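You operate a simulated robot arm through the tools that you are given. There is no shell and no other tool. Be economical: measure what you need, move in short steps, check, and stop when the job is done.

You run a simulated robot arm. Do the job below in one go: nothing can be reset, and whatever is moved stays where it is left.

Task
Measure the spacer block and put it on the mat for its size.
Fine: take the block on the bench top and measure it with the caliper; the sliding jaw ends fully open.
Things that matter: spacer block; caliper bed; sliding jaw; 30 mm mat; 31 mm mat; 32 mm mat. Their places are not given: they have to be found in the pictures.

Only the result counts: the job must be done as asked and must still hold three seconds after the hand-in. Knocking over, shifting, dropping, spilling or breaking anything else fails it.

Robot
A 6-joint arm with a two-finger parallel gripper, fixed in place. Base frame: the origin is at the foot of the arm, x ahead of it, y to its left, z up; the work surface is at about z = 800. Lengths are in mm, angles in rad, forces in N, time in s.
With the tool pointing down near the work surface it reaches from about 260 to 680 mm from the base axis. Its first joint turns from -1.152 to 1.152 rad. Payload 2.9 kg.
The tool frame sits at the grasp point between the pads (the TCP): z along the fingers, y along the line on which they close. The tips reach 30 mm beyond it. Largest opening 110 mm; finger width 20, thickness 10; the body of the gripper, 48 by 112 mm, starts 55 mm behind the TCP.
Orientation is that of the tool frame in the base frame, as a unit quaternion [x, y, z, w]. With the fingers straight down and closing along the base's y, the tool's x points along the base's -x, its y along +y and its z along -z.

Tools
- The arm moves only by the tool arm_command. Its argument "deltas" is a list of rows, each a list of 7 numbers: the shift along the base's x, y, z in mm, then the turn, a rotation vector about the base's x, y, z in rad, then the closure, from 0 (fully open) to 1 (shut). In form: [[dx, dy, dz, ax, ay, az, hand], ...]. A call has 1 to 12 rows; each row is the pose to reach, as a shift and turn from the pose commanded when the call began. Each row takes 0.2 s and may step no farther than 50 mm and 0.15 rad from the row before; otherwise, or with a gripper value out of range, the whole call is refused. A pose out of reach is approached as far as the arm can. The call stops where the force on the tool passes 80 N (or 10 N more than at its start, if that is more) or the arm is blocked; 0.2 s more then pass. Each finger travels about 108 mm/s and halts on what it meets, pressing with about 28 N; the grip force reading is that of the motor and also rises with nothing between the fingers. The clock runs only during rows and for 0.2 s after the last one: add rows that repeat a pose to give the fingers time. It gives the time, the measured TCP pose, the force on the tool (base axes), the opening and the grip force at its end, in the units of the frame above (readings bear some noise), and new pictures: "pictures" is both (left out), scene, wrist or none.
- Cameras (640 x 400 px; columns grow to the right, rows downward): "scene" is fixed at [45, 406.6, 1395.7]; the picture's right is [-0.96, -0.27, 0.00], its down [-0.14, 0.50, -0.85] and it looks along [0.23, -0.82, -0.52] (base axes); focal length 345 px, centre (320, 200). "wrist" rides on the gripper at [72, 17, -103] in the tool frame; the picture's right is [-0.23, 0.97, 0.00], its down [-0.76, -0.18, -0.62] and it looks along [-0.61, -0.14, 0.78] (tool axes); focal length 222 px, centre (320, 200).
- measure_at(camera, pixels): there is no depth. For up to 12 entries [column, row, z] of the newest picture of that camera ("zoom" is the newest enlarged one), the place [x, y] in the base frame at which the ray of that pixel passes the height z, good to about 2 mm, but the place of the scene camera against the robot may be out by one fixed shift of up to 12 mm in any direction. It takes no simulated time.
- inspect(camera, box): a new picture of the part [left, top, right, bottom] of that camera's present view, enlarged. It takes no simulated time.
- close_job(): hands the job in; it is judged then, once.

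Go step by step. Measure first, check grasps and placings, and put right what went wrong. The budget is 80 turns and 170 pictures, counting those below and the enlarged ones. Unless the task says otherwise, let go and move clear before handing in, and close with one line.

The tools are called after "Call:" as name(argument=value, ...) on one line, values as JSON. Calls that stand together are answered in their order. arm_command: Moves the arm, as the interface text tells. Its arguments: {"type":"object","properties":{"deltas":{"type":"array"},"pictures":{"type":"string","enum":["both","scene","wrist","none"]}},"required":["deltas"]} The other tools are called the same way: measure_at (camera, pixels) gives the place at which the rays of pixels pass given heights; inspect (camera, box) takes an enlarged picture of a part of a camera's view; close_job () hands the job in.

At the start:

```text
time_s: 0.0
tcp_pos: [255.4, -273.9, 1085.4]
ee_rot: [0.001, 1.0, -0.001, 0.001]
force: [0.3, 0.0, 0.5]
finger_gap: 110.3
finger_force: 0.1
```

scene: 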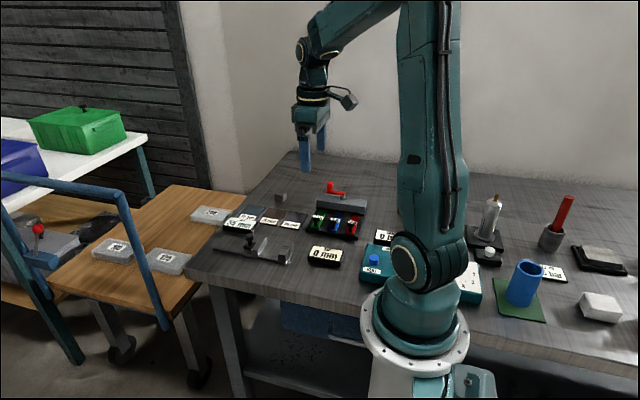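
wrist: 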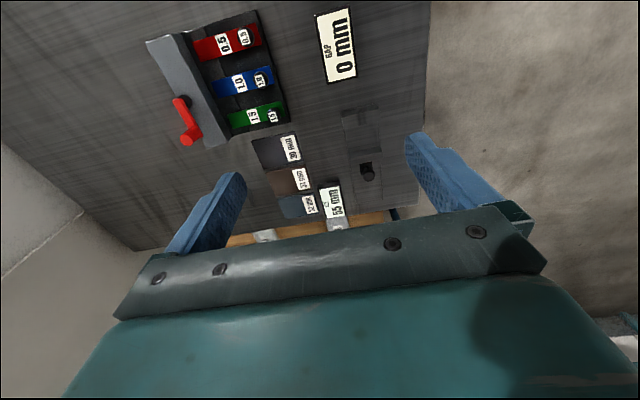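

The scene shows the caliper near (250,250), the mats near (260-290,218), and a small block near (280,197). I'll enlarge these.

Call:
inspect(camera="scene", box=[180, 170, 400, 300])

Call:
inspect(camera="wrist", box=[130, 0, 440, 250])

```text
2.91 times, centred on (290, 235) of scene
```

zoom: 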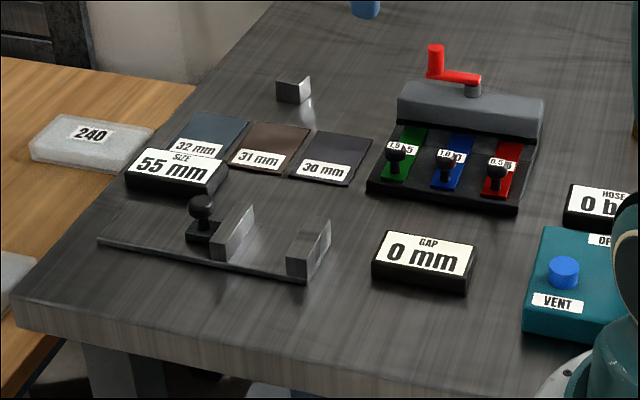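

```text
1.60 times, centred on (285, 125) of wrist
```

zoom: 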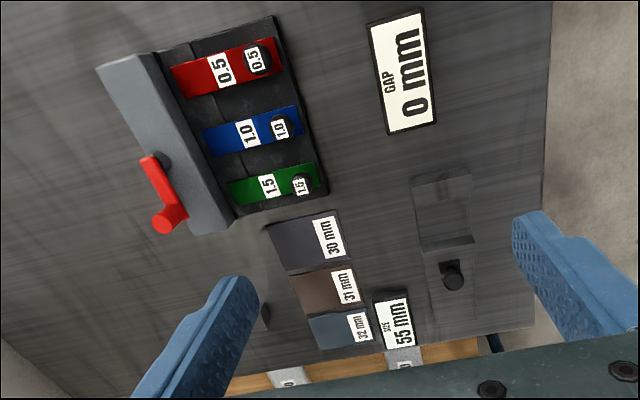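

The block is the small grey cube at zoom (293,90), and the caliper display reads 55 mm. I'll measure rough places from the scene and wrist views.

Call:
measure_at(camera="scene", pixels=[[281.4, 201.7, 800], [305, 196, 800], [290, 221, 800], [267, 217, 800], [249, 211, 800], [250, 240, 830], [266, 254, 800], [287, 265, 800], [214, 252, 800], [285, 263.5, 800]])

Call:
measure_at(camera="wrist", pixels=[[279, 152, 800], [289, 181, 800], [297, 206, 800], [367, 173, 830], [330, 112, 800], [359, 108, 800], [366, 160, 800], [336, 159, 800]])

```text
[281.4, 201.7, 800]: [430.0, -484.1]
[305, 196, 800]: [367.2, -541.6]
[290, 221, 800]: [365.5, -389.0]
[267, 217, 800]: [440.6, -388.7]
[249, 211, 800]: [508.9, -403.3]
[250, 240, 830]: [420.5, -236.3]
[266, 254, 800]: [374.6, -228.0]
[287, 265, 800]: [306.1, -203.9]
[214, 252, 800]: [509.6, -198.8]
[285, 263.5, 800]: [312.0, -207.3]
```

```text
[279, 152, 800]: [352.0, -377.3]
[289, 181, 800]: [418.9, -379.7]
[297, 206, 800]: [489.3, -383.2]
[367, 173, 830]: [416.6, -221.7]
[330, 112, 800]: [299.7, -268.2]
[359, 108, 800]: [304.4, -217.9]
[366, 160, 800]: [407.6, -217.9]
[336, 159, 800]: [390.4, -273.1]
```

The wrist view hides the block behind a finger. I'll shift towards it for a clear look.

Call:
arm_command(deltas=[[10, -40, -20, 0, 0, 0, 0], [20, -80, -40, 0, 0, 0, 0], [30, -120, -60, 0, 0, 0, 0], [40, -150, -80, 0, 0, 0, 0], [40, -150, -80, 0, 0, 0, 0]])

```text
time_s: 1.2
tcp_pos: [293.5, -425.1, 1005.1]
ee_rot: [0.0, 1.0, 0.0, -0.001]
force: [-0.9, 0.4, 0.2]
finger_gap: 109.9
finger_force: 0.0
```

scene: 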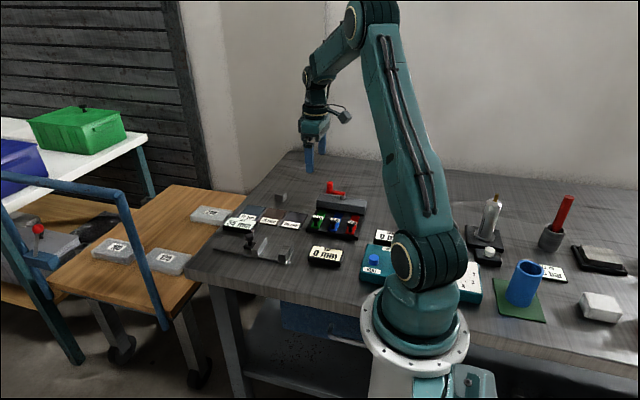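
wrist: 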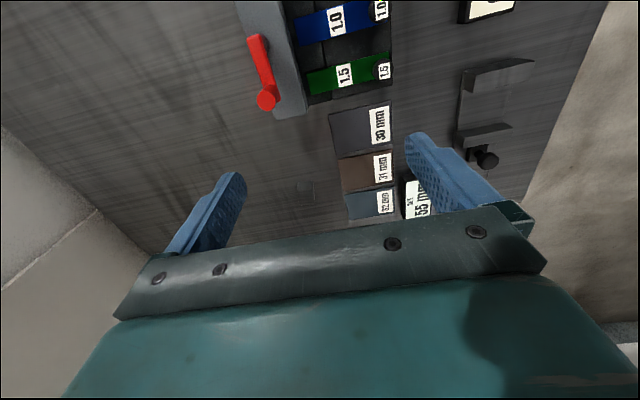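

Call:
inspect(camera="wrist", box=[270, 90, 430, 220])

```text
3.08 times, centred on (350, 155) of wrist
```

zoom: 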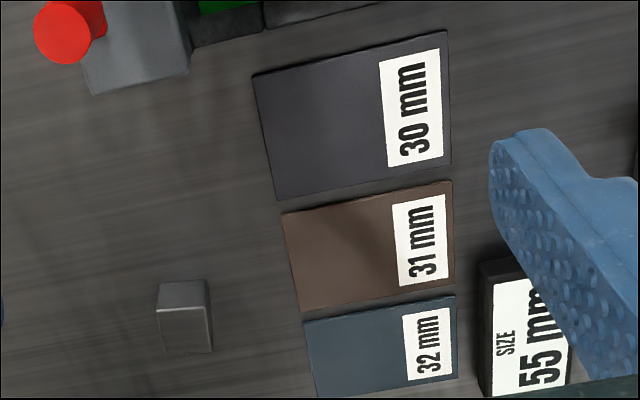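

Call:
measure_at(camera="zoom", pixels=[[161, 283, 800], [207, 280, 800], [157, 309, 800], [157, 309, 820], [207, 306, 820], [161, 355, 820], [212, 352, 820], [157, 309, 830], [207, 306, 830], [161, 355, 830], [212, 352, 830]])

Call:
measure_at(camera="zoom", pixels=[[253, 77, 801], [447, 33, 801], [452, 167, 801], [277, 200, 801], [282, 214, 801], [451, 182, 801], [454, 286, 801], [301, 312, 801], [304, 323, 801], [455, 295, 801], [457, 378, 801], [317, 398, 801]])

```text
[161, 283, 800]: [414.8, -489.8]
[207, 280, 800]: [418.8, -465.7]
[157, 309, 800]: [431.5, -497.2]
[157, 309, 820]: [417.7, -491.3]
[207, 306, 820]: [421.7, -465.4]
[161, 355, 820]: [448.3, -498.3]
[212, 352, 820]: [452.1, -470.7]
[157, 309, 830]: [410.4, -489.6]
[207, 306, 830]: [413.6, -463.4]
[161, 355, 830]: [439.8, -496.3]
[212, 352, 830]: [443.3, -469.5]
```

```text
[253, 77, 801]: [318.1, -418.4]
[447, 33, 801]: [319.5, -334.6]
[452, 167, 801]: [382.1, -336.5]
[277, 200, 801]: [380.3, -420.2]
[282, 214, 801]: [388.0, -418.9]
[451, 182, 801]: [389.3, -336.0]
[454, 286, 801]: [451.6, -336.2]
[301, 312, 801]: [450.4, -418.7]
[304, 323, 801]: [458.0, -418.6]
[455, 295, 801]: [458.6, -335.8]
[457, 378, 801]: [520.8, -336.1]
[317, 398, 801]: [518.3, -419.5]
```

The block sits near (433,-480), turned by about -0.17 rad, and the mat centres are (350,-378), (420,-378) and (489,-378). Next I'll look at the caliper from above.

Call:
arm_command(deltas=[[0, 45, 0, 0, 0, 0, 0], [0, 90, 0, 0, 0, 0, 0], [0, 135, -10, 0, 0, 0, 0], [0, 180, -20, 0, 0, 0, 0], [0, 180, -20, 0, 0, 0, 0]], pictures="wrist")

Call:
inspect(camera="wrist", box=[220, 60, 420, 220])

Call:
inspect(camera="scene", box=[200, 180, 310, 270])

```text
time_s: 2.4
tcp_pos: [294.4, -243.3, 983.4]
ee_rot: [0.0, 1.0, 0.0, 0.0]
force: [-0.2, 0.6, 0.9]
finger_gap: 109.9
finger_force: 0.1
```

wrist: 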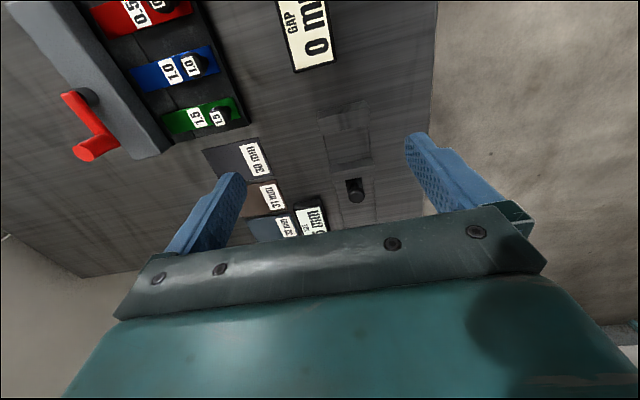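

```text
2.50 times, centred on (320, 140) of wrist
```

zoom: 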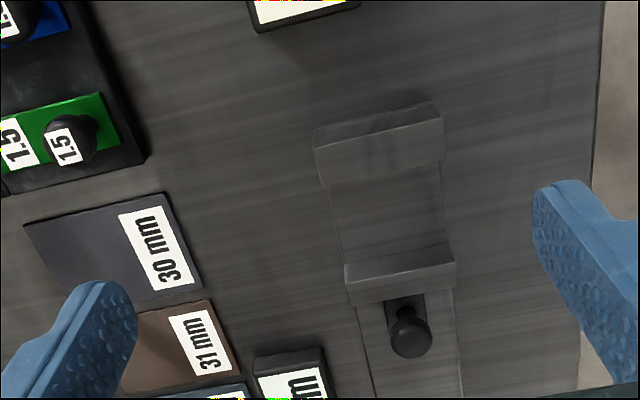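

```text
4.44 times, centred on (255, 225) of scene
```

zoom: 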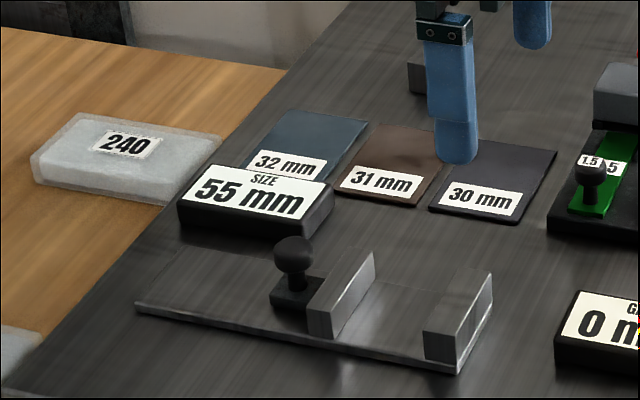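

Call:
inspect(camera="wrist", box=[310, 90, 400, 220])

```text
3.08 times, centred on (355, 155) of wrist
```

zoom: 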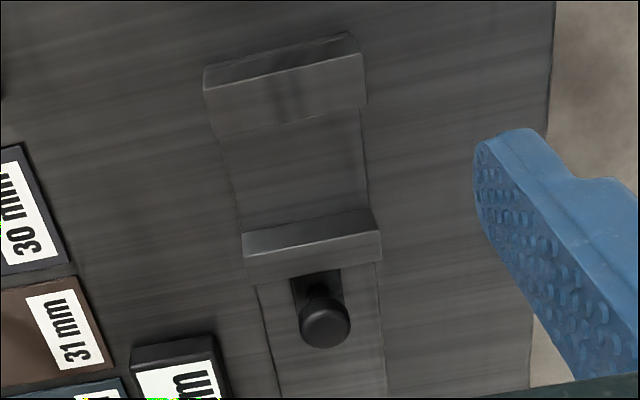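

Call:
measure_at(camera="zoom", pixels=[[203, 68, 800], [350, 33, 800], [205, 95, 825], [362, 55, 825], [215, 137, 825], [366, 105, 825], [242, 234, 806], [371, 208, 806], [244, 257, 825], [380, 231, 825], [246, 283, 825], [382, 257, 825]])

Call:
measure_at(camera="zoom", pixels=[[215, 137, 815], [366, 105, 815], [244, 257, 815], [380, 231, 815], [222, 140, 804], [360, 107, 804], [324, 325, 830], [324, 325, 840], [324, 325, 850], [291, 278, 810], [342, 268, 810], [258, 285, 804]])

```text
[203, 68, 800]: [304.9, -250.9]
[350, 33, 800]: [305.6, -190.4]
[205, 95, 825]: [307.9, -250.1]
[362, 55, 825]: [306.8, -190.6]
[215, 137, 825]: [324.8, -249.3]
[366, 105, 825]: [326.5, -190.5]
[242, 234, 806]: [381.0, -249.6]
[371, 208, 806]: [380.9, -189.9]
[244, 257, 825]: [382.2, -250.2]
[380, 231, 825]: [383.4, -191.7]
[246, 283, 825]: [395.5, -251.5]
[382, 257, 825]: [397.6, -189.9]
```

```text
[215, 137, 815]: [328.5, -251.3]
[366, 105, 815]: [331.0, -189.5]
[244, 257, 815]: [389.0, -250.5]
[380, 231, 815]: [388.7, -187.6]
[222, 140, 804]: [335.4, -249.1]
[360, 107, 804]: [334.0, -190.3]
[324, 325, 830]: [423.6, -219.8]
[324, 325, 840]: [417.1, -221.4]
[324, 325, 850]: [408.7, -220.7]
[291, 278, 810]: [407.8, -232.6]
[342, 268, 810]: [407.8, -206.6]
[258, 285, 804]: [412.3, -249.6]
```

The caliper is square to the base. Its inner faces are at x≈326 (fixed) and x≈381 (sliding), with y centre -220 and the knob near (416,-220). I'll go above the block with the hand turned -0.17.

Call:
arm_command(deltas=[[23, -40, -10, 0, 0, -0.04, 0], [46, -80, -20, 0, 0, -0.08, 0], [69, -119, -35, 0, 0, -0.12, 0], [92, -158, -50, 0, 0, -0.17, 0], [115, -197, -65, 0, 0, -0.17, 0.3], [137.6, -236.9, -74.6, 0, 0, -0.17, 0.4], [137.6, -236.9, -84.6, 0, 0, -0.17, 0.4], [137.6, -236.9, -84.6, 0, 0, -0.17, 0.4]])

Call:
inspect(camera="wrist", box=[200, 80, 440, 230])

```text
time_s: 4.2
tcp_pos: [430.7, -481.4, 898.9]
ee_rot: [0.085, 0.996, 0.0, -0.001]
force: [0.1, 0.1, 0.3]
finger_gap: 66.1
finger_force: 0.1
```

scene: 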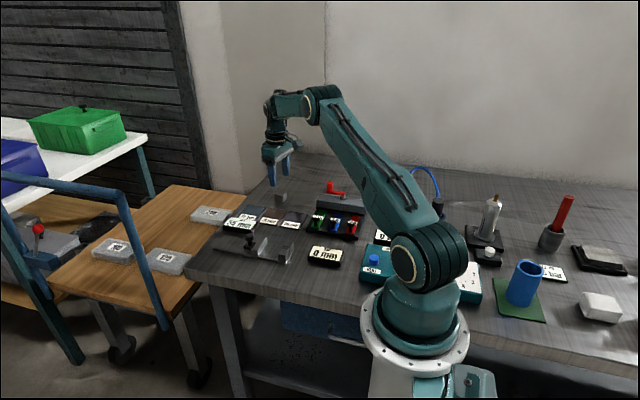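
wrist: 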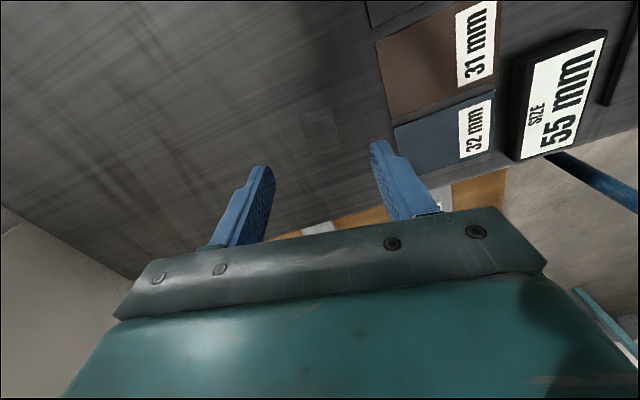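

```text
2.67 times, centred on (320, 155) of wrist
```

zoom: 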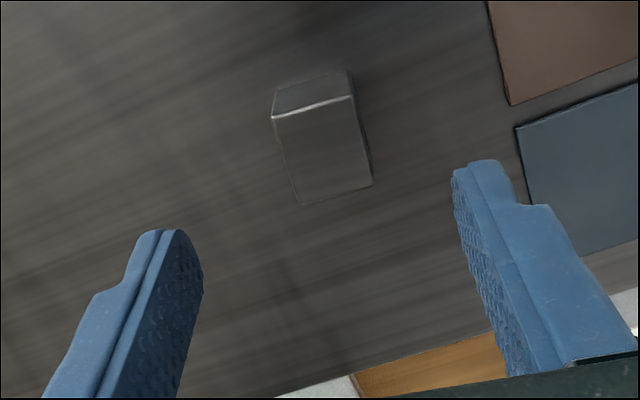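

Call:
measure_at(camera="zoom", pixels=[[274, 90, 800], [347, 69, 800], [272, 117, 824], [353, 96, 824], [302, 204, 824], [372, 184, 824]])

```text
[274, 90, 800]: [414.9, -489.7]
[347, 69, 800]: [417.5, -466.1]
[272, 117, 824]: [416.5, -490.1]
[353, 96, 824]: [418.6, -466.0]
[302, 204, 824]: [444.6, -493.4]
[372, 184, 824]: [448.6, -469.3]
```

Re-measured, the block centre is (432,-480) with a yaw of about -0.12, and it is about 24 wide and 24 high. I'll correct for that, descend and grip.

Call:
arm_command(deltas=[[0.5, 1.2, -25, 0, 0, 0.05, 0.4], [0.5, 1.2, -50, 0, 0, 0.05, 0.4], [0.5, 1.2, -65, 0, 0, 0.05, 0.4], [0.5, 1.2, -65, 0, 0, 0.05, 0.4]])

Call:
inspect(camera="wrist", box=[200, 80, 440, 230])

```text
time_s: 5.2
tcp_pos: [433.7, -480.2, 834.4]
ee_rot: [0.06, 0.998, -0.001, 0.0]
force: [-0.6, 0.0, -0.4]
finger_gap: 66.1
finger_force: 0.1
```

scene: 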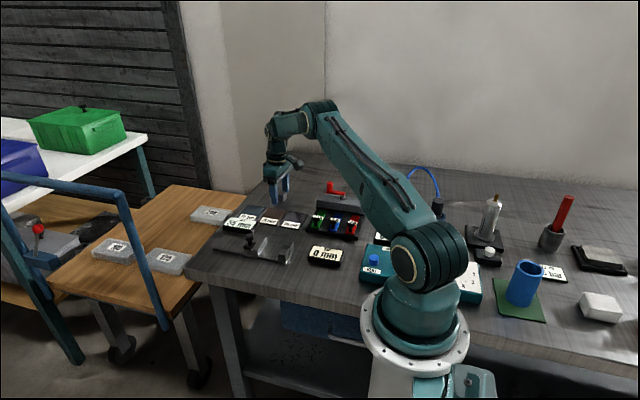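
wrist: 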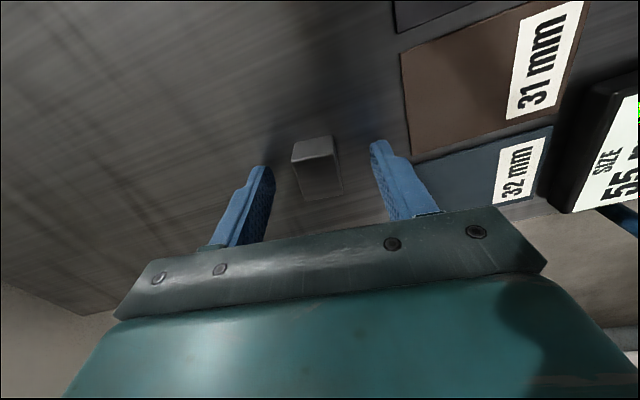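

```text
2.67 times, centred on (320, 155) of wrist
```

zoom: 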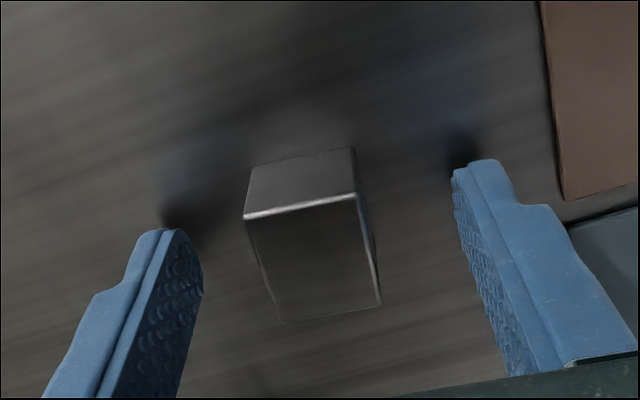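

The block at zoom (310,240) is centred between the fingers. I'll close and then lift slightly.

Call:
arm_command(deltas=[[0, 0, 0, 0, 0, 0, 0.7], [0, 0, 0, 0, 0, 0, 0.85], [0, 0, 0, 0, 0, 0, 1], [0, 0, 0, 0, 0, 0, 1], [0, 0, 10, 0, 0, 0, 1], [0, 0, 40, 0, 0, 0, 1], [0, 0, 40, 0, 0, 0, 1]])

Call:
inspect(camera="wrist", box=[200, 80, 440, 230])

```text
time_s: 6.8
tcp_pos: [434.8, -478.8, 876.0]
ee_rot: [0.06, 0.998, 0.0, -0.001]
force: [0.9, 0.4, -1.5]
finger_gap: 25.2
finger_force: 28.0
```

scene: 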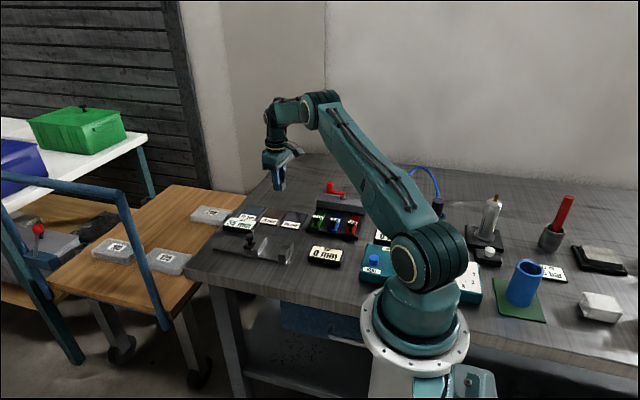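
wrist: 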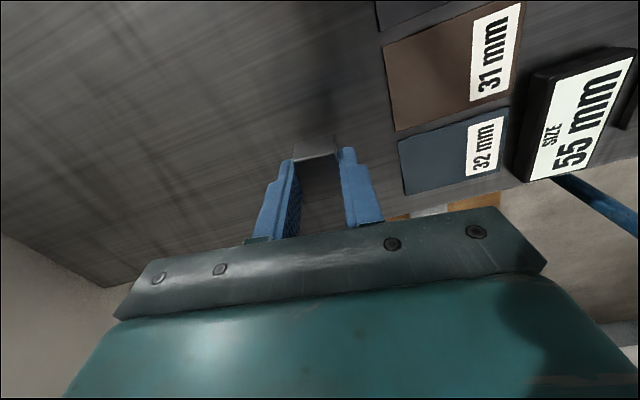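

```text
2.67 times, centred on (320, 155) of wrist
```

zoom: 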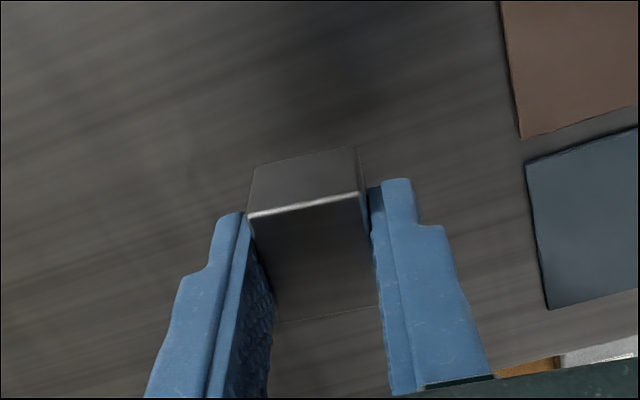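

The block is held at 25.2 mm. I'll carry it over the caliper and turn it square.

Call:
arm_command(deltas=[[-5, 20, 35, 0, 0, 0.0, 1], [-21, 65, 45, 0, 0, 0.04, 1], [-37, 110, 45, 0, 0, 0.08, 1], [-53, 155, 45, 0, 0, 0.12, 1], [-70, 200, 45, 0, 0, 0.12, 1], [-82, 240, 45, 0, 0, 0.12, 1], [-87, 259.7, 40, 0, 0, 0.12, 1], [-87, 259.7, 30, 0, 0, 0.12, 1], [-87, 259.7, 30, 0, 0, 0.12, 1]])

Call:
inspect(camera="wrist", box=[200, 60, 440, 210])

Call:
inspect(camera="scene", box=[200, 180, 310, 270])

```text
time_s: 8.8
tcp_pos: [346.2, -220.4, 905.5]
ee_rot: [0.0, 1.0, 0.0, 0.0]
force: [-0.3, -0.4, -1.5]
finger_gap: 25.4
finger_force: 27.8
```

scene: 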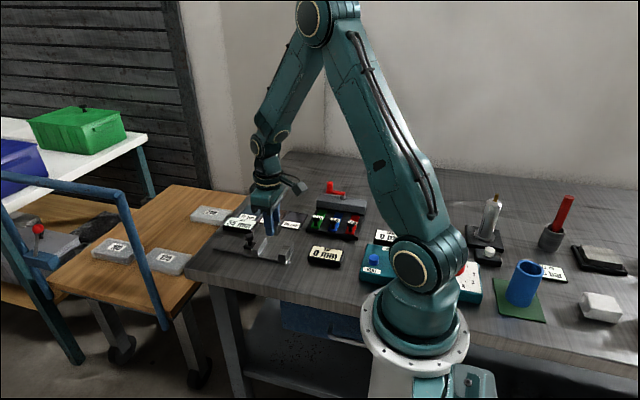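
wrist: 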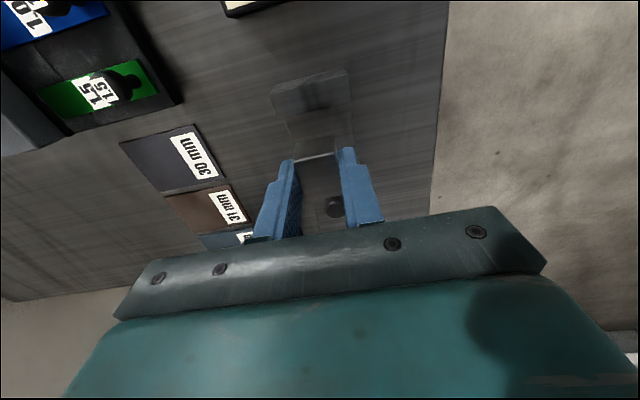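

```text
2.67 times, centred on (320, 135) of wrist
```

zoom: 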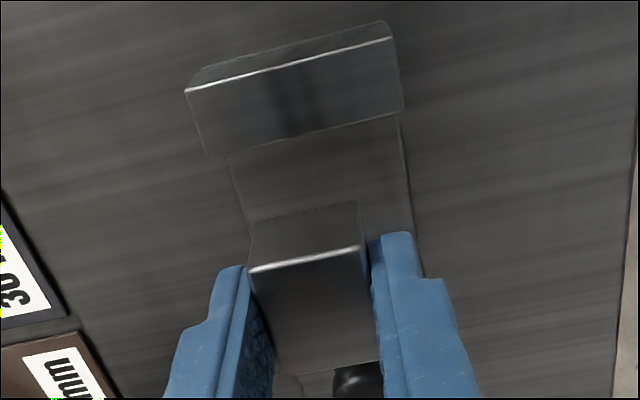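

```text
4.44 times, centred on (255, 225) of scene
```

zoom: 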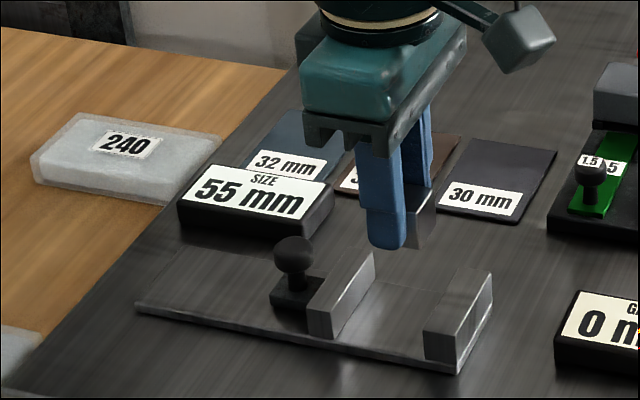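

Call:
measure_at(camera="wrist", pixels=[[277.3, 119.3, 826], [351.1, 102, 826], [277.3, 119.3, 830], [351.1, 102, 830], [269.4, 93.8, 826], [347, 74.3, 826], [285.6, 118.9, 804], [350.4, 104.2, 804], [294.5, 161.2, 893], [335, 153, 893], [294, 144, 870], [334, 136, 870]])

```text
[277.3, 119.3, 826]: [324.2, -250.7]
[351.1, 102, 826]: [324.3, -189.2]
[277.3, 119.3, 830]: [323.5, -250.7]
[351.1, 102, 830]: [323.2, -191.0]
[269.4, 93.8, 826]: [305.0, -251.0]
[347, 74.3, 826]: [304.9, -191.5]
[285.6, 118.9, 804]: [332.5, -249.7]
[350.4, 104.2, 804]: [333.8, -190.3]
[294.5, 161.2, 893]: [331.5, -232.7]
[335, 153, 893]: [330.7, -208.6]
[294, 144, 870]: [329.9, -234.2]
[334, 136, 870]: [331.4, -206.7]
```

The block's front face is about 6 mm from the fixed jaw face and has about 18 mm on the sliding side. Lowering to just above the bed.

Call:
arm_command(deltas=[[-1, 0, -25, 0, 0, 0, 1], [-1, 0, -50, 0, 0, 0, 1], [-1, 0, -60, 0, 0, 0, 1], [-1, 0, -60, 0, 0, 0, 1]], pictures="wrist")

Call:
inspect(camera="scene", box=[220, 200, 310, 270])

```text
time_s: 9.8
tcp_pos: [344.1, -221.1, 845.8]
ee_rot: [0.0, 1.0, 0.0, 0.0]
force: [0.0, 0.1, -1.0]
finger_gap: 25.6
finger_force: 27.8
```

wrist: 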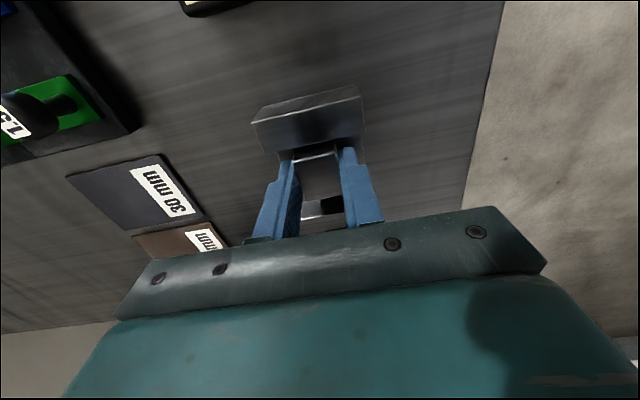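

```text
5.71 times, centred on (265, 235) of scene
```

zoom: 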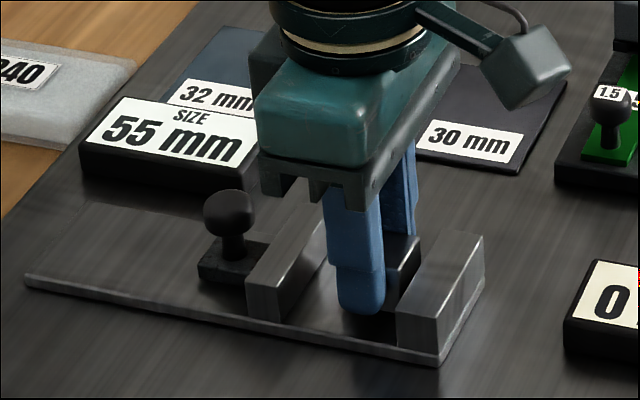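

Clear on both sides. I'll lower in 2 mm steps until the block touches the bed.

Call:
arm_command(deltas=[[0, 0, -3, 0, 0, 0, 1], [0, 0, -5, 0, 0, 0, 1]], pictures="none")

Call:
arm_command(deltas=[[0, 0, -1, 0, 0, 0, 1], [0, 0, -1, 0, 0, 0, 1]], pictures="none")

Call:
arm_command(deltas=[[0, 0, -1, 0, 0, 0, 1], [0, 0, -1, 0, 0, 0, 1]], pictures="wrist")

```text
time_s: 10.4
tcp_pos: [345.8, -220.6, 841.2]
ee_rot: [0.0, 1.0, -0.001, 0.002]
force: [-4.9, 2.8, 21.4]
finger_gap: 25.8
finger_force: 28.1
```

```text
time_s: 11.0
tcp_pos: [346.1, -221.2, 840.4]
ee_rot: [0.001, 1.0, -0.001, 0.0]
force: [-2.3, -0.6, 22.0]
finger_gap: 25.5
finger_force: 27.9
```

```text
time_s: 11.6
tcp_pos: [346.7, -220.5, 838.7]
ee_rot: [-0.001, 1.0, -0.001, 0.001]
force: [1.1, -1.4, 22.7]
finger_gap: 25.3
finger_force: 28.0
```

wrist: 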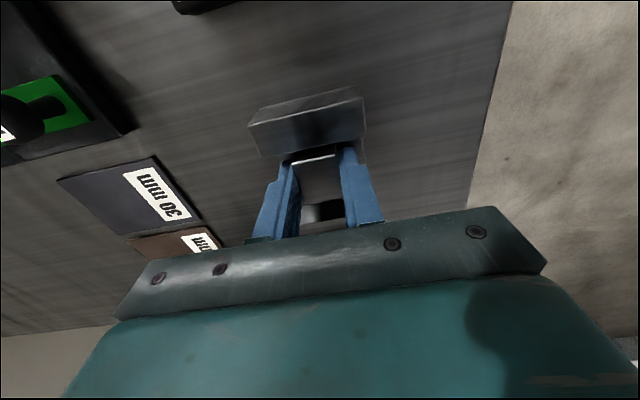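

The force is 22 N, so the block is seated. I'll open a little and rise straight up.

Call:
arm_command(deltas=[[0, 0, 1, 0, 0, 0, 0.65], [0, 0, 1, 0, 0, 0, 0.6], [0, 0, 1, 0, 0, 0, 0.6], [0, 0, 30, 0, 0, 0, 0.6], [0, 0, 75, 0, 0, 0, 0.6], [0, 0, 75, 0, 0, 0, 0.6]])

Call:
inspect(camera="scene", box=[220, 200, 310, 270])

Call:
inspect(camera="wrist", box=[200, 60, 440, 210])

```text
time_s: 13.0
tcp_pos: [345.3, -220.3, 913.3]
ee_rot: [0.0, 1.0, 0.0, 0.0]
force: [-0.7, -0.7, 0.0]
finger_gap: 44.1
finger_force: 0.1
```

scene: 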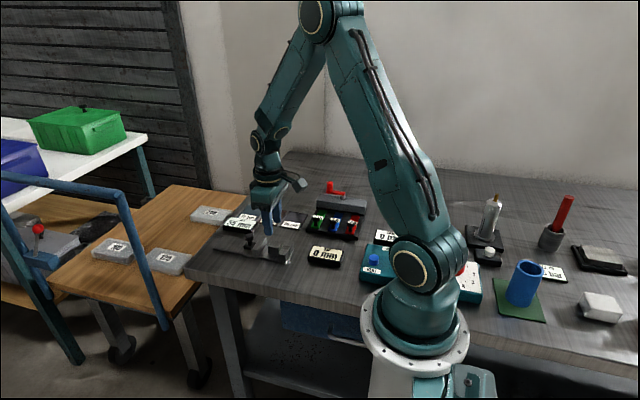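
wrist: 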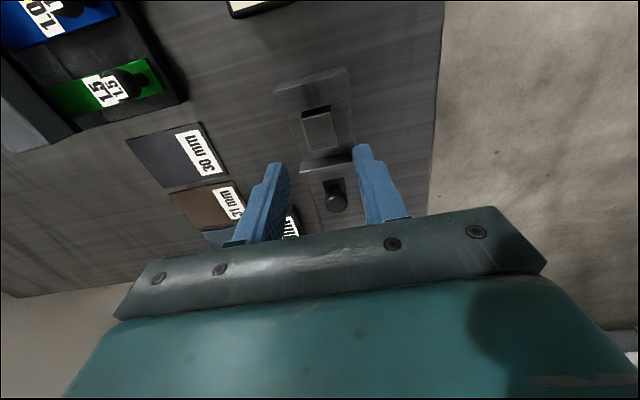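

```text
5.71 times, centred on (265, 235) of scene
```

zoom: 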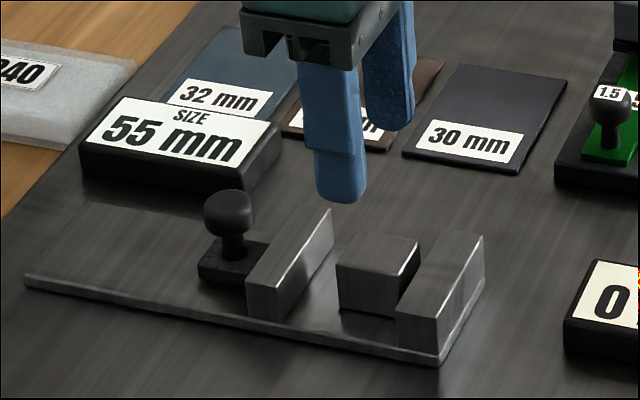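

```text
2.67 times, centred on (320, 135) of wrist
```

zoom: 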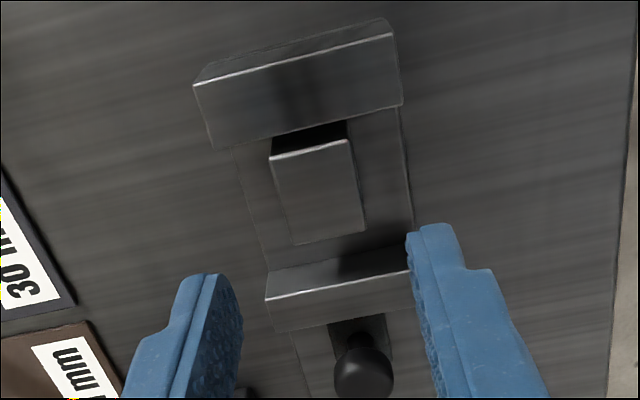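

The block sits square between the jaws. Now I'll locate the knob precisely (wrist zoom (364,372)).

Call:
measure_at(camera="zoom", pixels=[[363, 372, 834], [363, 372, 838], [335, 375, 835], [393, 368, 835], [362, 348, 845], [355, 340, 812], [330, 324, 810], [386, 314, 810], [265, 298, 826], [408, 271, 826]])

```text
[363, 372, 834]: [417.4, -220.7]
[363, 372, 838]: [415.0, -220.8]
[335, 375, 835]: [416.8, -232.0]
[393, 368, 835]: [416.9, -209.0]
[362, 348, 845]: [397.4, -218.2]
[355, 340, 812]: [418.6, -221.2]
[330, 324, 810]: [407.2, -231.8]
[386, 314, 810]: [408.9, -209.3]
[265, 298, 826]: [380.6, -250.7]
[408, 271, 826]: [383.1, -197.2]
```

Call:
arm_command(deltas=[[36, 0, 0, 0, 0, 0, 0.5], [71, -0.2, 0, 0, 0, 0, 0.5], [71, -0.2, -20, 0, 0, 0, 0.5], [71, -0.2, -45, 0, 0, 0, 0.5], [71, -0.2, -60, 0, 0, 0, 0.5], [71, -0.2, -60, 0, 0, 0, 0.5]])

Call:
inspect(camera="scene", box=[220, 200, 310, 270])

Call:
inspect(camera="wrist", box=[200, 60, 440, 210])

```text
time_s: 14.4
tcp_pos: [416.2, -221.2, 852.5]
ee_rot: [0.0, 1.0, 0.0, 0.0]
force: [-0.6, 0.1, 0.4]
finger_gap: 55.1
finger_force: 0.0
```

scene: 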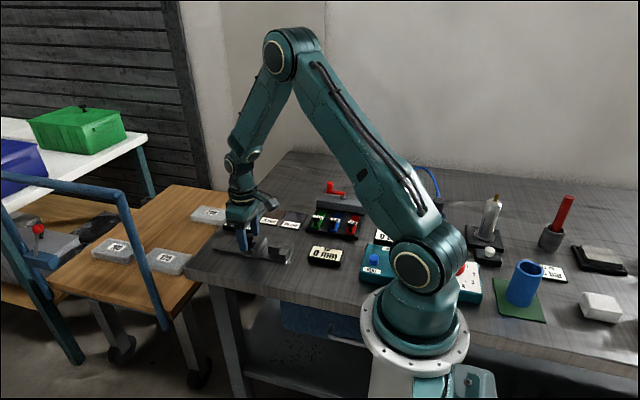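
wrist: 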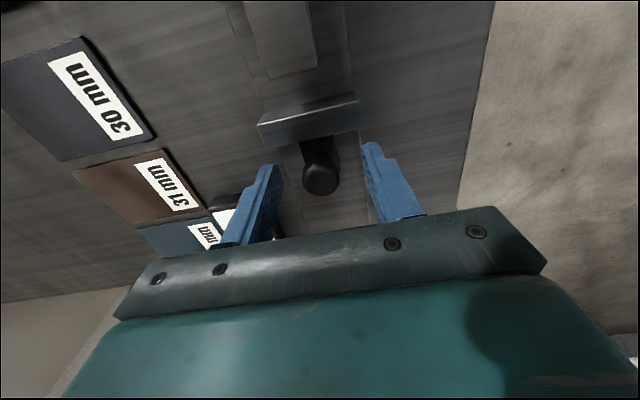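

```text
5.71 times, centred on (265, 235) of scene
```

zoom: 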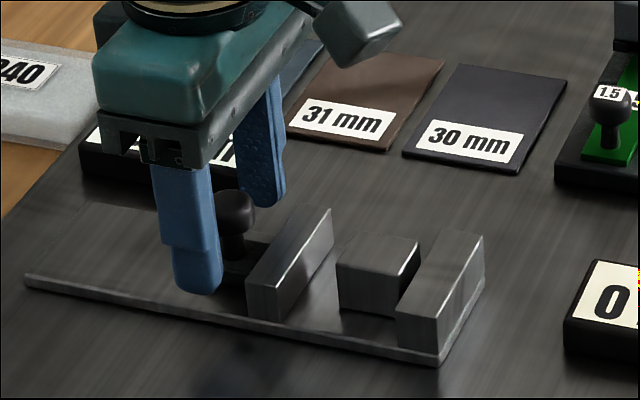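

```text
2.67 times, centred on (320, 135) of wrist
```

zoom: 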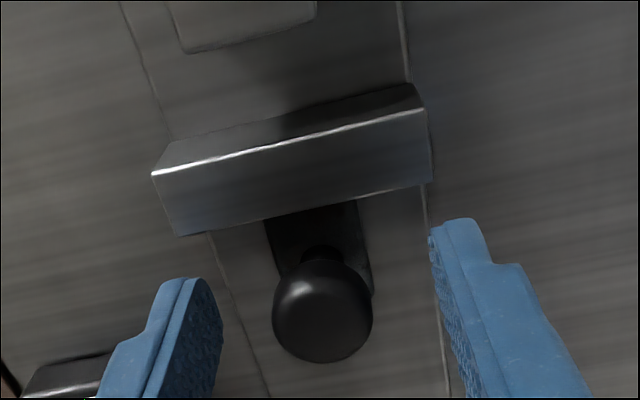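

Call:
arm_command(deltas=[[0, 0, 0, 0, 0, 0, 0.75], [0, 0, 0, 0, 0, 0, 0.85], [0, 0, 0, 0, 0, 0, 0.85], [0, 0, 0, 0, 0, 0, 0.85]])

Call:
inspect(camera="wrist", box=[200, 60, 440, 210])

```text
time_s: 15.4
tcp_pos: [416.8, -220.4, 852.3]
ee_rot: [-0.001, 1.0, 0.001, 0.0]
force: [0.1, 5.0, -1.8]
finger_gap: 22.1
finger_force: 45.2
```

scene: 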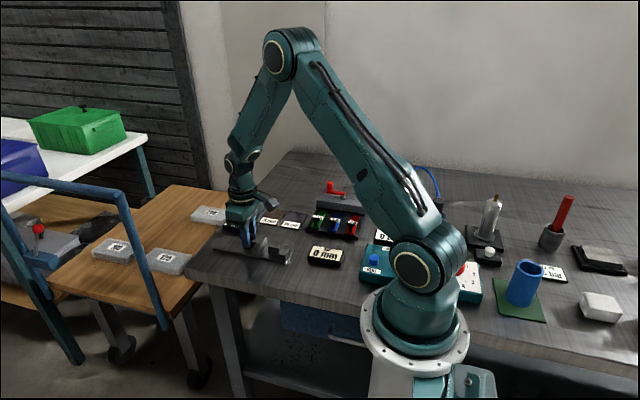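
wrist: 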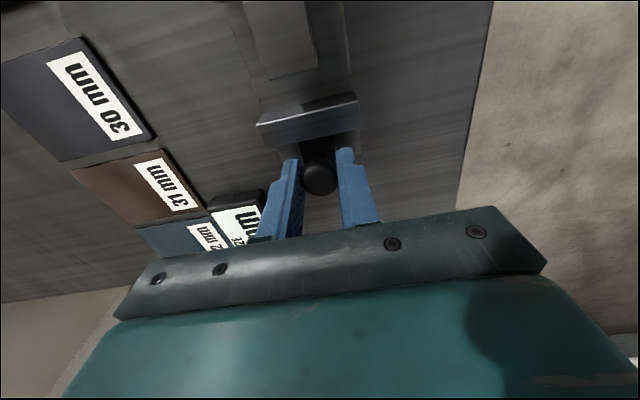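

```text
2.67 times, centred on (320, 135) of wrist
```

zoom: 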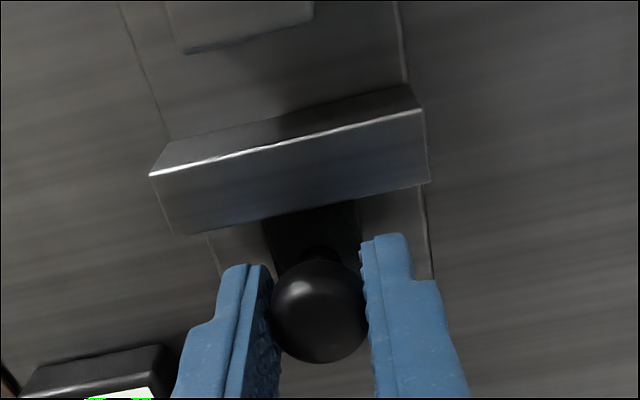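

The knob is held at 22.1 mm. I'll slide the jaw towards -x.

Call:
arm_command(deltas=[[-4, 0, 0, 0, 0, 0, 0.85], [-8, 0, 0, 0, 0, 0, 0.85], [-12, 0, 0, 0, 0, 0, 0.85], [-15, 0, 0, 0, 0, 0, 0.85], [-18, 0, 0, 0, 0, 0, 0.85], [-18, 0, 0, 0, 0, 0, 0.85]])

Call:
inspect(camera="wrist", box=[200, 60, 440, 210])

```text
time_s: 16.8
tcp_pos: [397.6, -219.4, 853.3]
ee_rot: [0.0, 1.0, 0.001, -0.001]
force: [0.9, 7.4, -7.9]
finger_gap: 22.2
finger_force: 44.8
```

scene: 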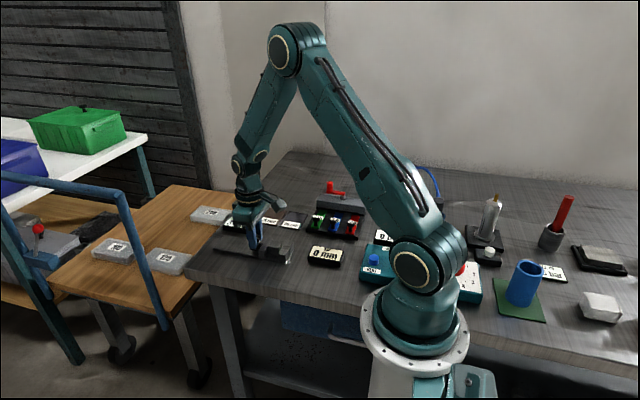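
wrist: 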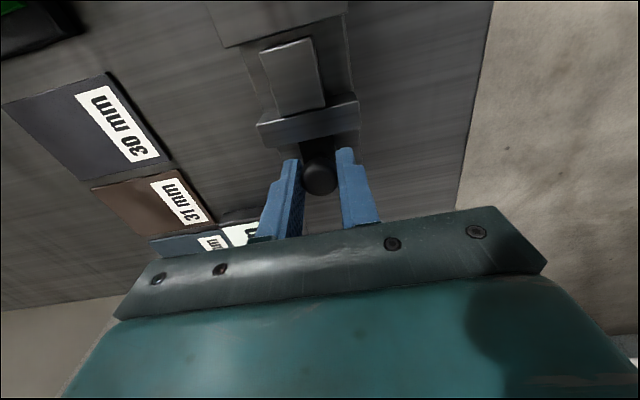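

```text
2.67 times, centred on (320, 135) of wrist
```

zoom: 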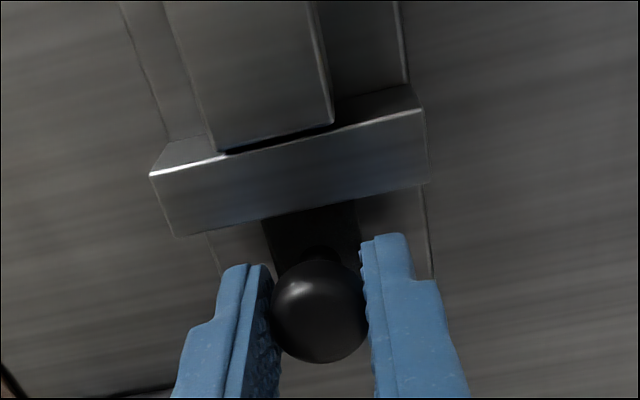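

The jaw moves freely and has almost reached the block. I'll continue in 1 mm steps.

Call:
arm_command(deltas=[[-1, 0, 0, 0, 0, 0, 0.85], [-2, 0, 0, 0, 0, 0, 0.85], [-3, 0, 0, 0, 0, 0, 0.85], [-4, 0, 0, 0, 0, 0, 0.85], [-4, 0, 0, 0, 0, 0, 0.85]], pictures="none")

Call:
arm_command(deltas=[[-1, 0, 0, 0, 0, 0, 0.85], [-1, 0, 0, 0, 0, 0, 0.85]], pictures="wrist")

Call:
inspect(camera="wrist", box=[180, 0, 420, 150])

```text
time_s: 18.0
tcp_pos: [393.8, -220.7, 852.9]
ee_rot: [-0.001, 1.0, 0.001, 0.0]
force: [1.0, 7.4, -21.8]
finger_gap: 22.5
finger_force: 45.1
```

```text
time_s: 18.6
tcp_pos: [392.8, -220.5, 854.2]
ee_rot: [0.0, 1.0, 0.001, -0.001]
force: [1.5, 6.3, -26.8]
finger_gap: 22.4
finger_force: 45.3
```

wrist: 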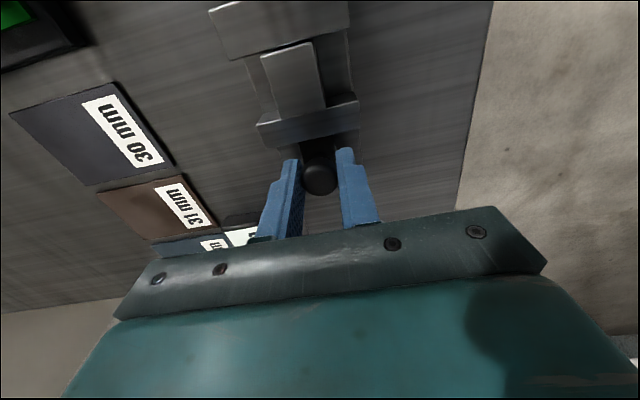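

```text
2.67 times, centred on (300, 75) of wrist
```

zoom: 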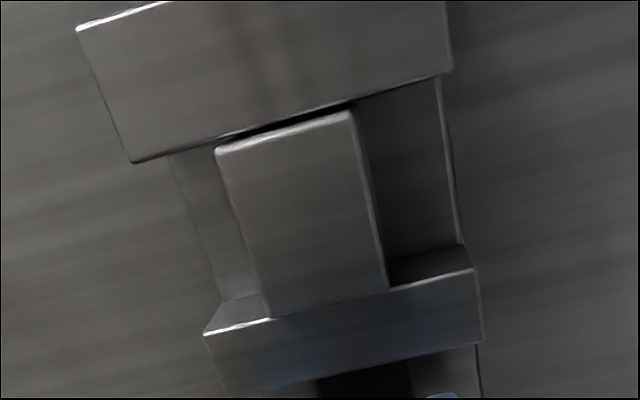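

About 2–3 mm is left between block and fixed jaw. The vertical pull is growing, so I'll ease z down while continuing.

Call:
arm_command(deltas=[[0, 0, -1.5, 0, 0, 0, 0.85], [-1, 0, -1.5, 0, 0, 0, 0.85], [-1, 0, -1.5, 0, 0, 0, 0.85]], pictures="none")

Call:
arm_command(deltas=[[-1, 0, 0, 0, 0, 0, 0.85], [-1, 0, 0, 0, 0, 0, 0.85]], pictures="wrist")

Call:
inspect(camera="wrist", box=[180, 0, 420, 150])

```text
time_s: 19.4
tcp_pos: [392.2, -220.2, 853.4]
ee_rot: [0.0, 1.0, 0.001, 0.001]
force: [0.0, 9.6, 6.1]
finger_gap: 22.2
finger_force: 44.9
```

```text
time_s: 20.0
tcp_pos: [392.0, -220.1, 854.2]
ee_rot: [0.0, 1.0, -0.001, 0.001]
force: [2.6, 11.5, 14.3]
finger_gap: 22.2
finger_force: 45.2
```

wrist: 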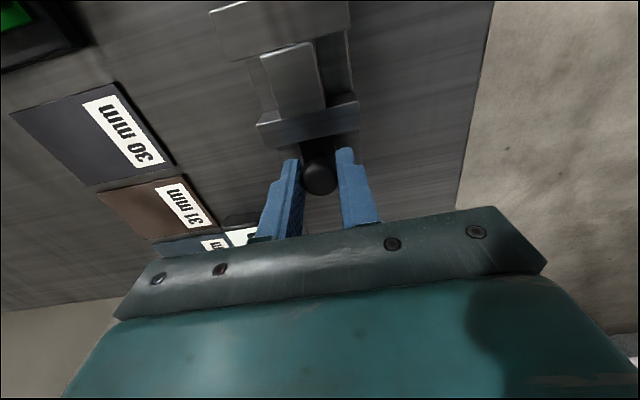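

```text
2.67 times, centred on (300, 75) of wrist
```

zoom: 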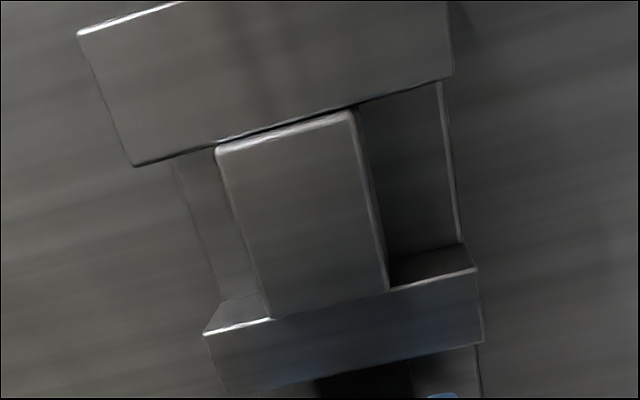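

Block and jaws look almost closed up. One or two more mm, watching the x force.

Call:
arm_command(deltas=[[-1, 0, 0, 0, 0, 0, 0.85], [-1, 0, 0, 0, 0, 0, 0.85]], pictures="none")

Call:
arm_command(deltas=[[-1, 0, 0, 0, 0, 0, 0.85], [-1, 0, 0, 0, 0, 0, 0.85]], pictures="both")

Call:
inspect(camera="wrist", box=[180, 0, 420, 150])

Call:
inspect(camera="scene", box=[210, 195, 310, 270])

```text
time_s: 20.6
tcp_pos: [390.8, -220.1, 853.6]
ee_rot: [-0.001, 1.0, -0.002, 0.003]
force: [12.1, 10.5, 13.6]
finger_gap: 22.0
finger_force: 44.9
```

```text
time_s: 21.2
tcp_pos: [391.3, -218.9, 851.8]
ee_rot: [-0.001, 1.0, -0.001, 0.004]
force: [22.6, 7.7, 10.0]
finger_gap: 22.4
finger_force: 45.0
```

scene: 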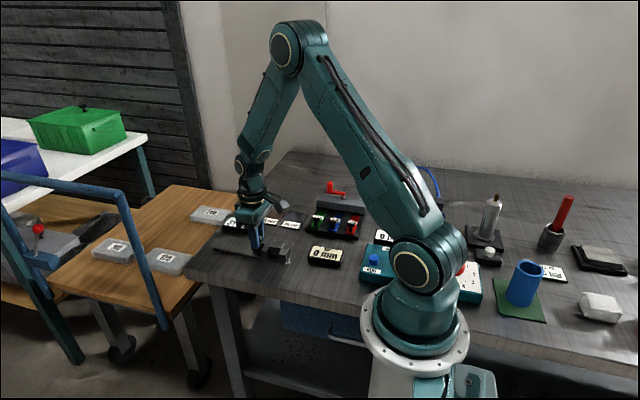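
wrist: 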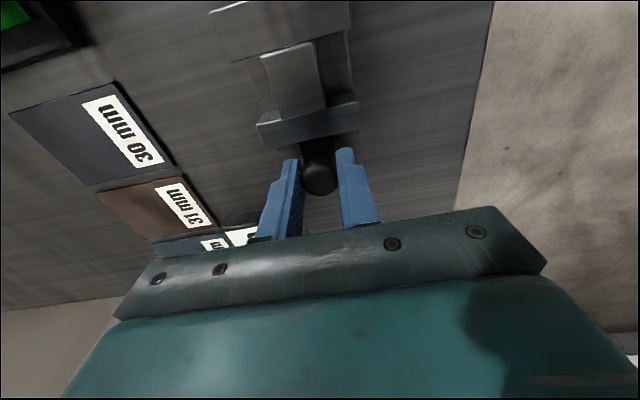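

```text
2.67 times, centred on (300, 75) of wrist
```

zoom: 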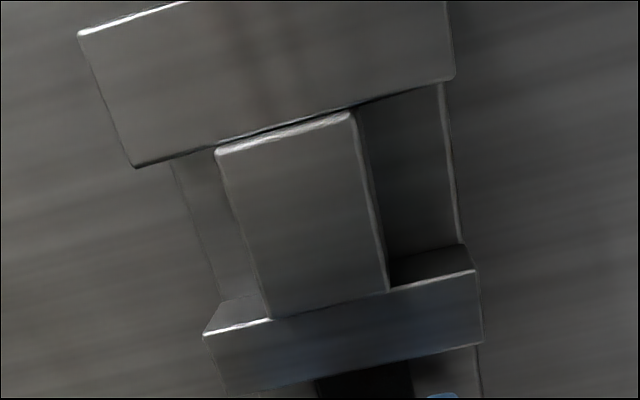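

```text
5.33 times, centred on (260, 232) of scene
```

zoom: 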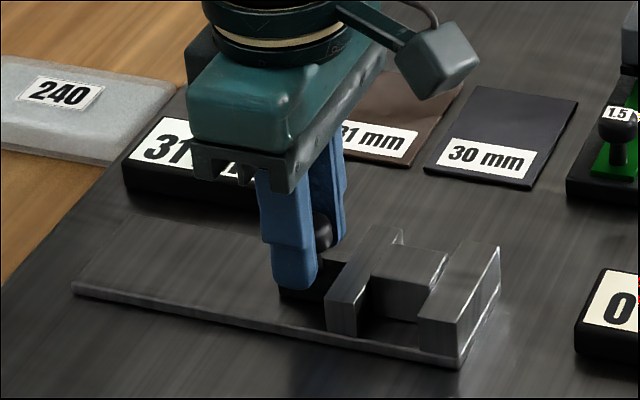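

The x force reached 22 N, so the jaw is clamped on the block, and the display shows "31…" partly hidden. I'll release and step away to read it fully.

Call:
arm_command(deltas=[[1, 0, 0, 0, 0, 0, 0.85], [1, 0, 0, 0, 0, 0, 0.6], [1, 0, 0, 0, 0, 0, 0.5], [1, 0, 30, 0, 0, 0, 0.5], [1, 0, 70, 0, 0, 0, 0.5], [-40, 0, 90, 0, 0, 0, 0.5], [-80, 0, 90, 0, 0, 0, 0.5]])

Call:
inspect(camera="scene", box=[210, 195, 310, 270])

Call:
inspect(camera="wrist", box=[180, 60, 420, 210])

```text
time_s: 22.8
tcp_pos: [308.4, -219.5, 942.3]
ee_rot: [0.0, 1.0, 0.0, 0.0]
force: [-0.1, 0.6, 0.9]
finger_gap: 54.9
finger_force: 0.1
```

scene: 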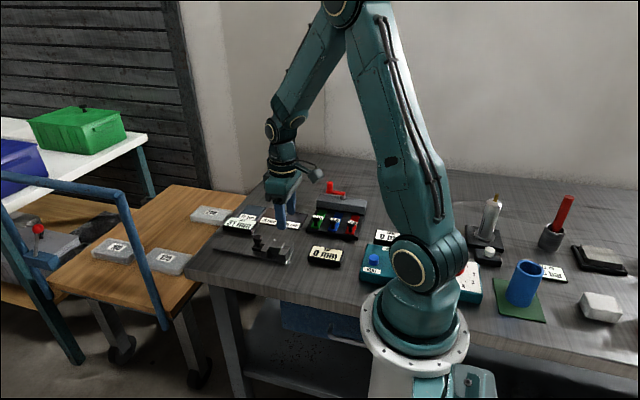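
wrist: 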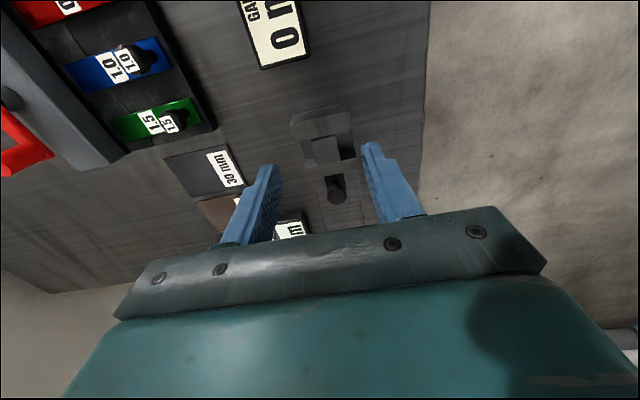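

```text
5.33 times, centred on (260, 232) of scene
```

zoom: 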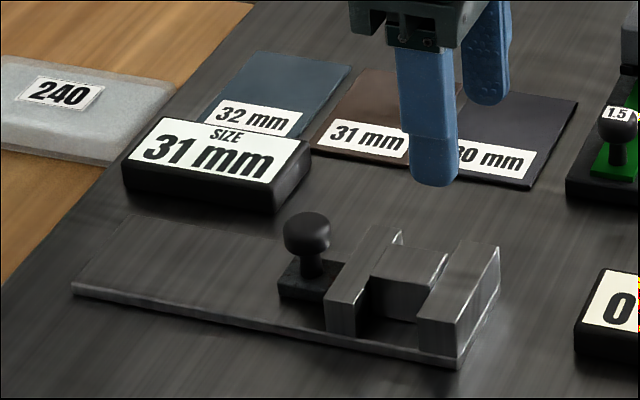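

```text
2.67 times, centred on (300, 135) of wrist
```

zoom: 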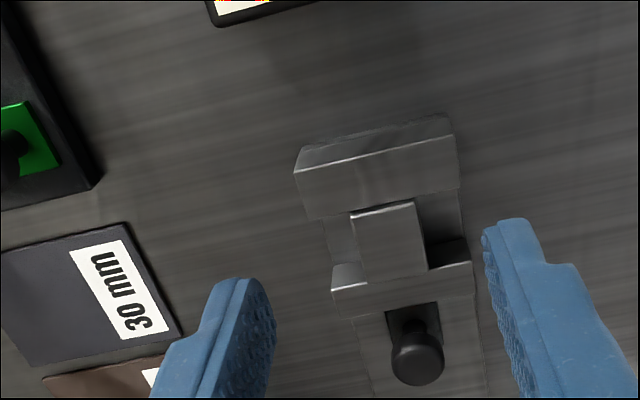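

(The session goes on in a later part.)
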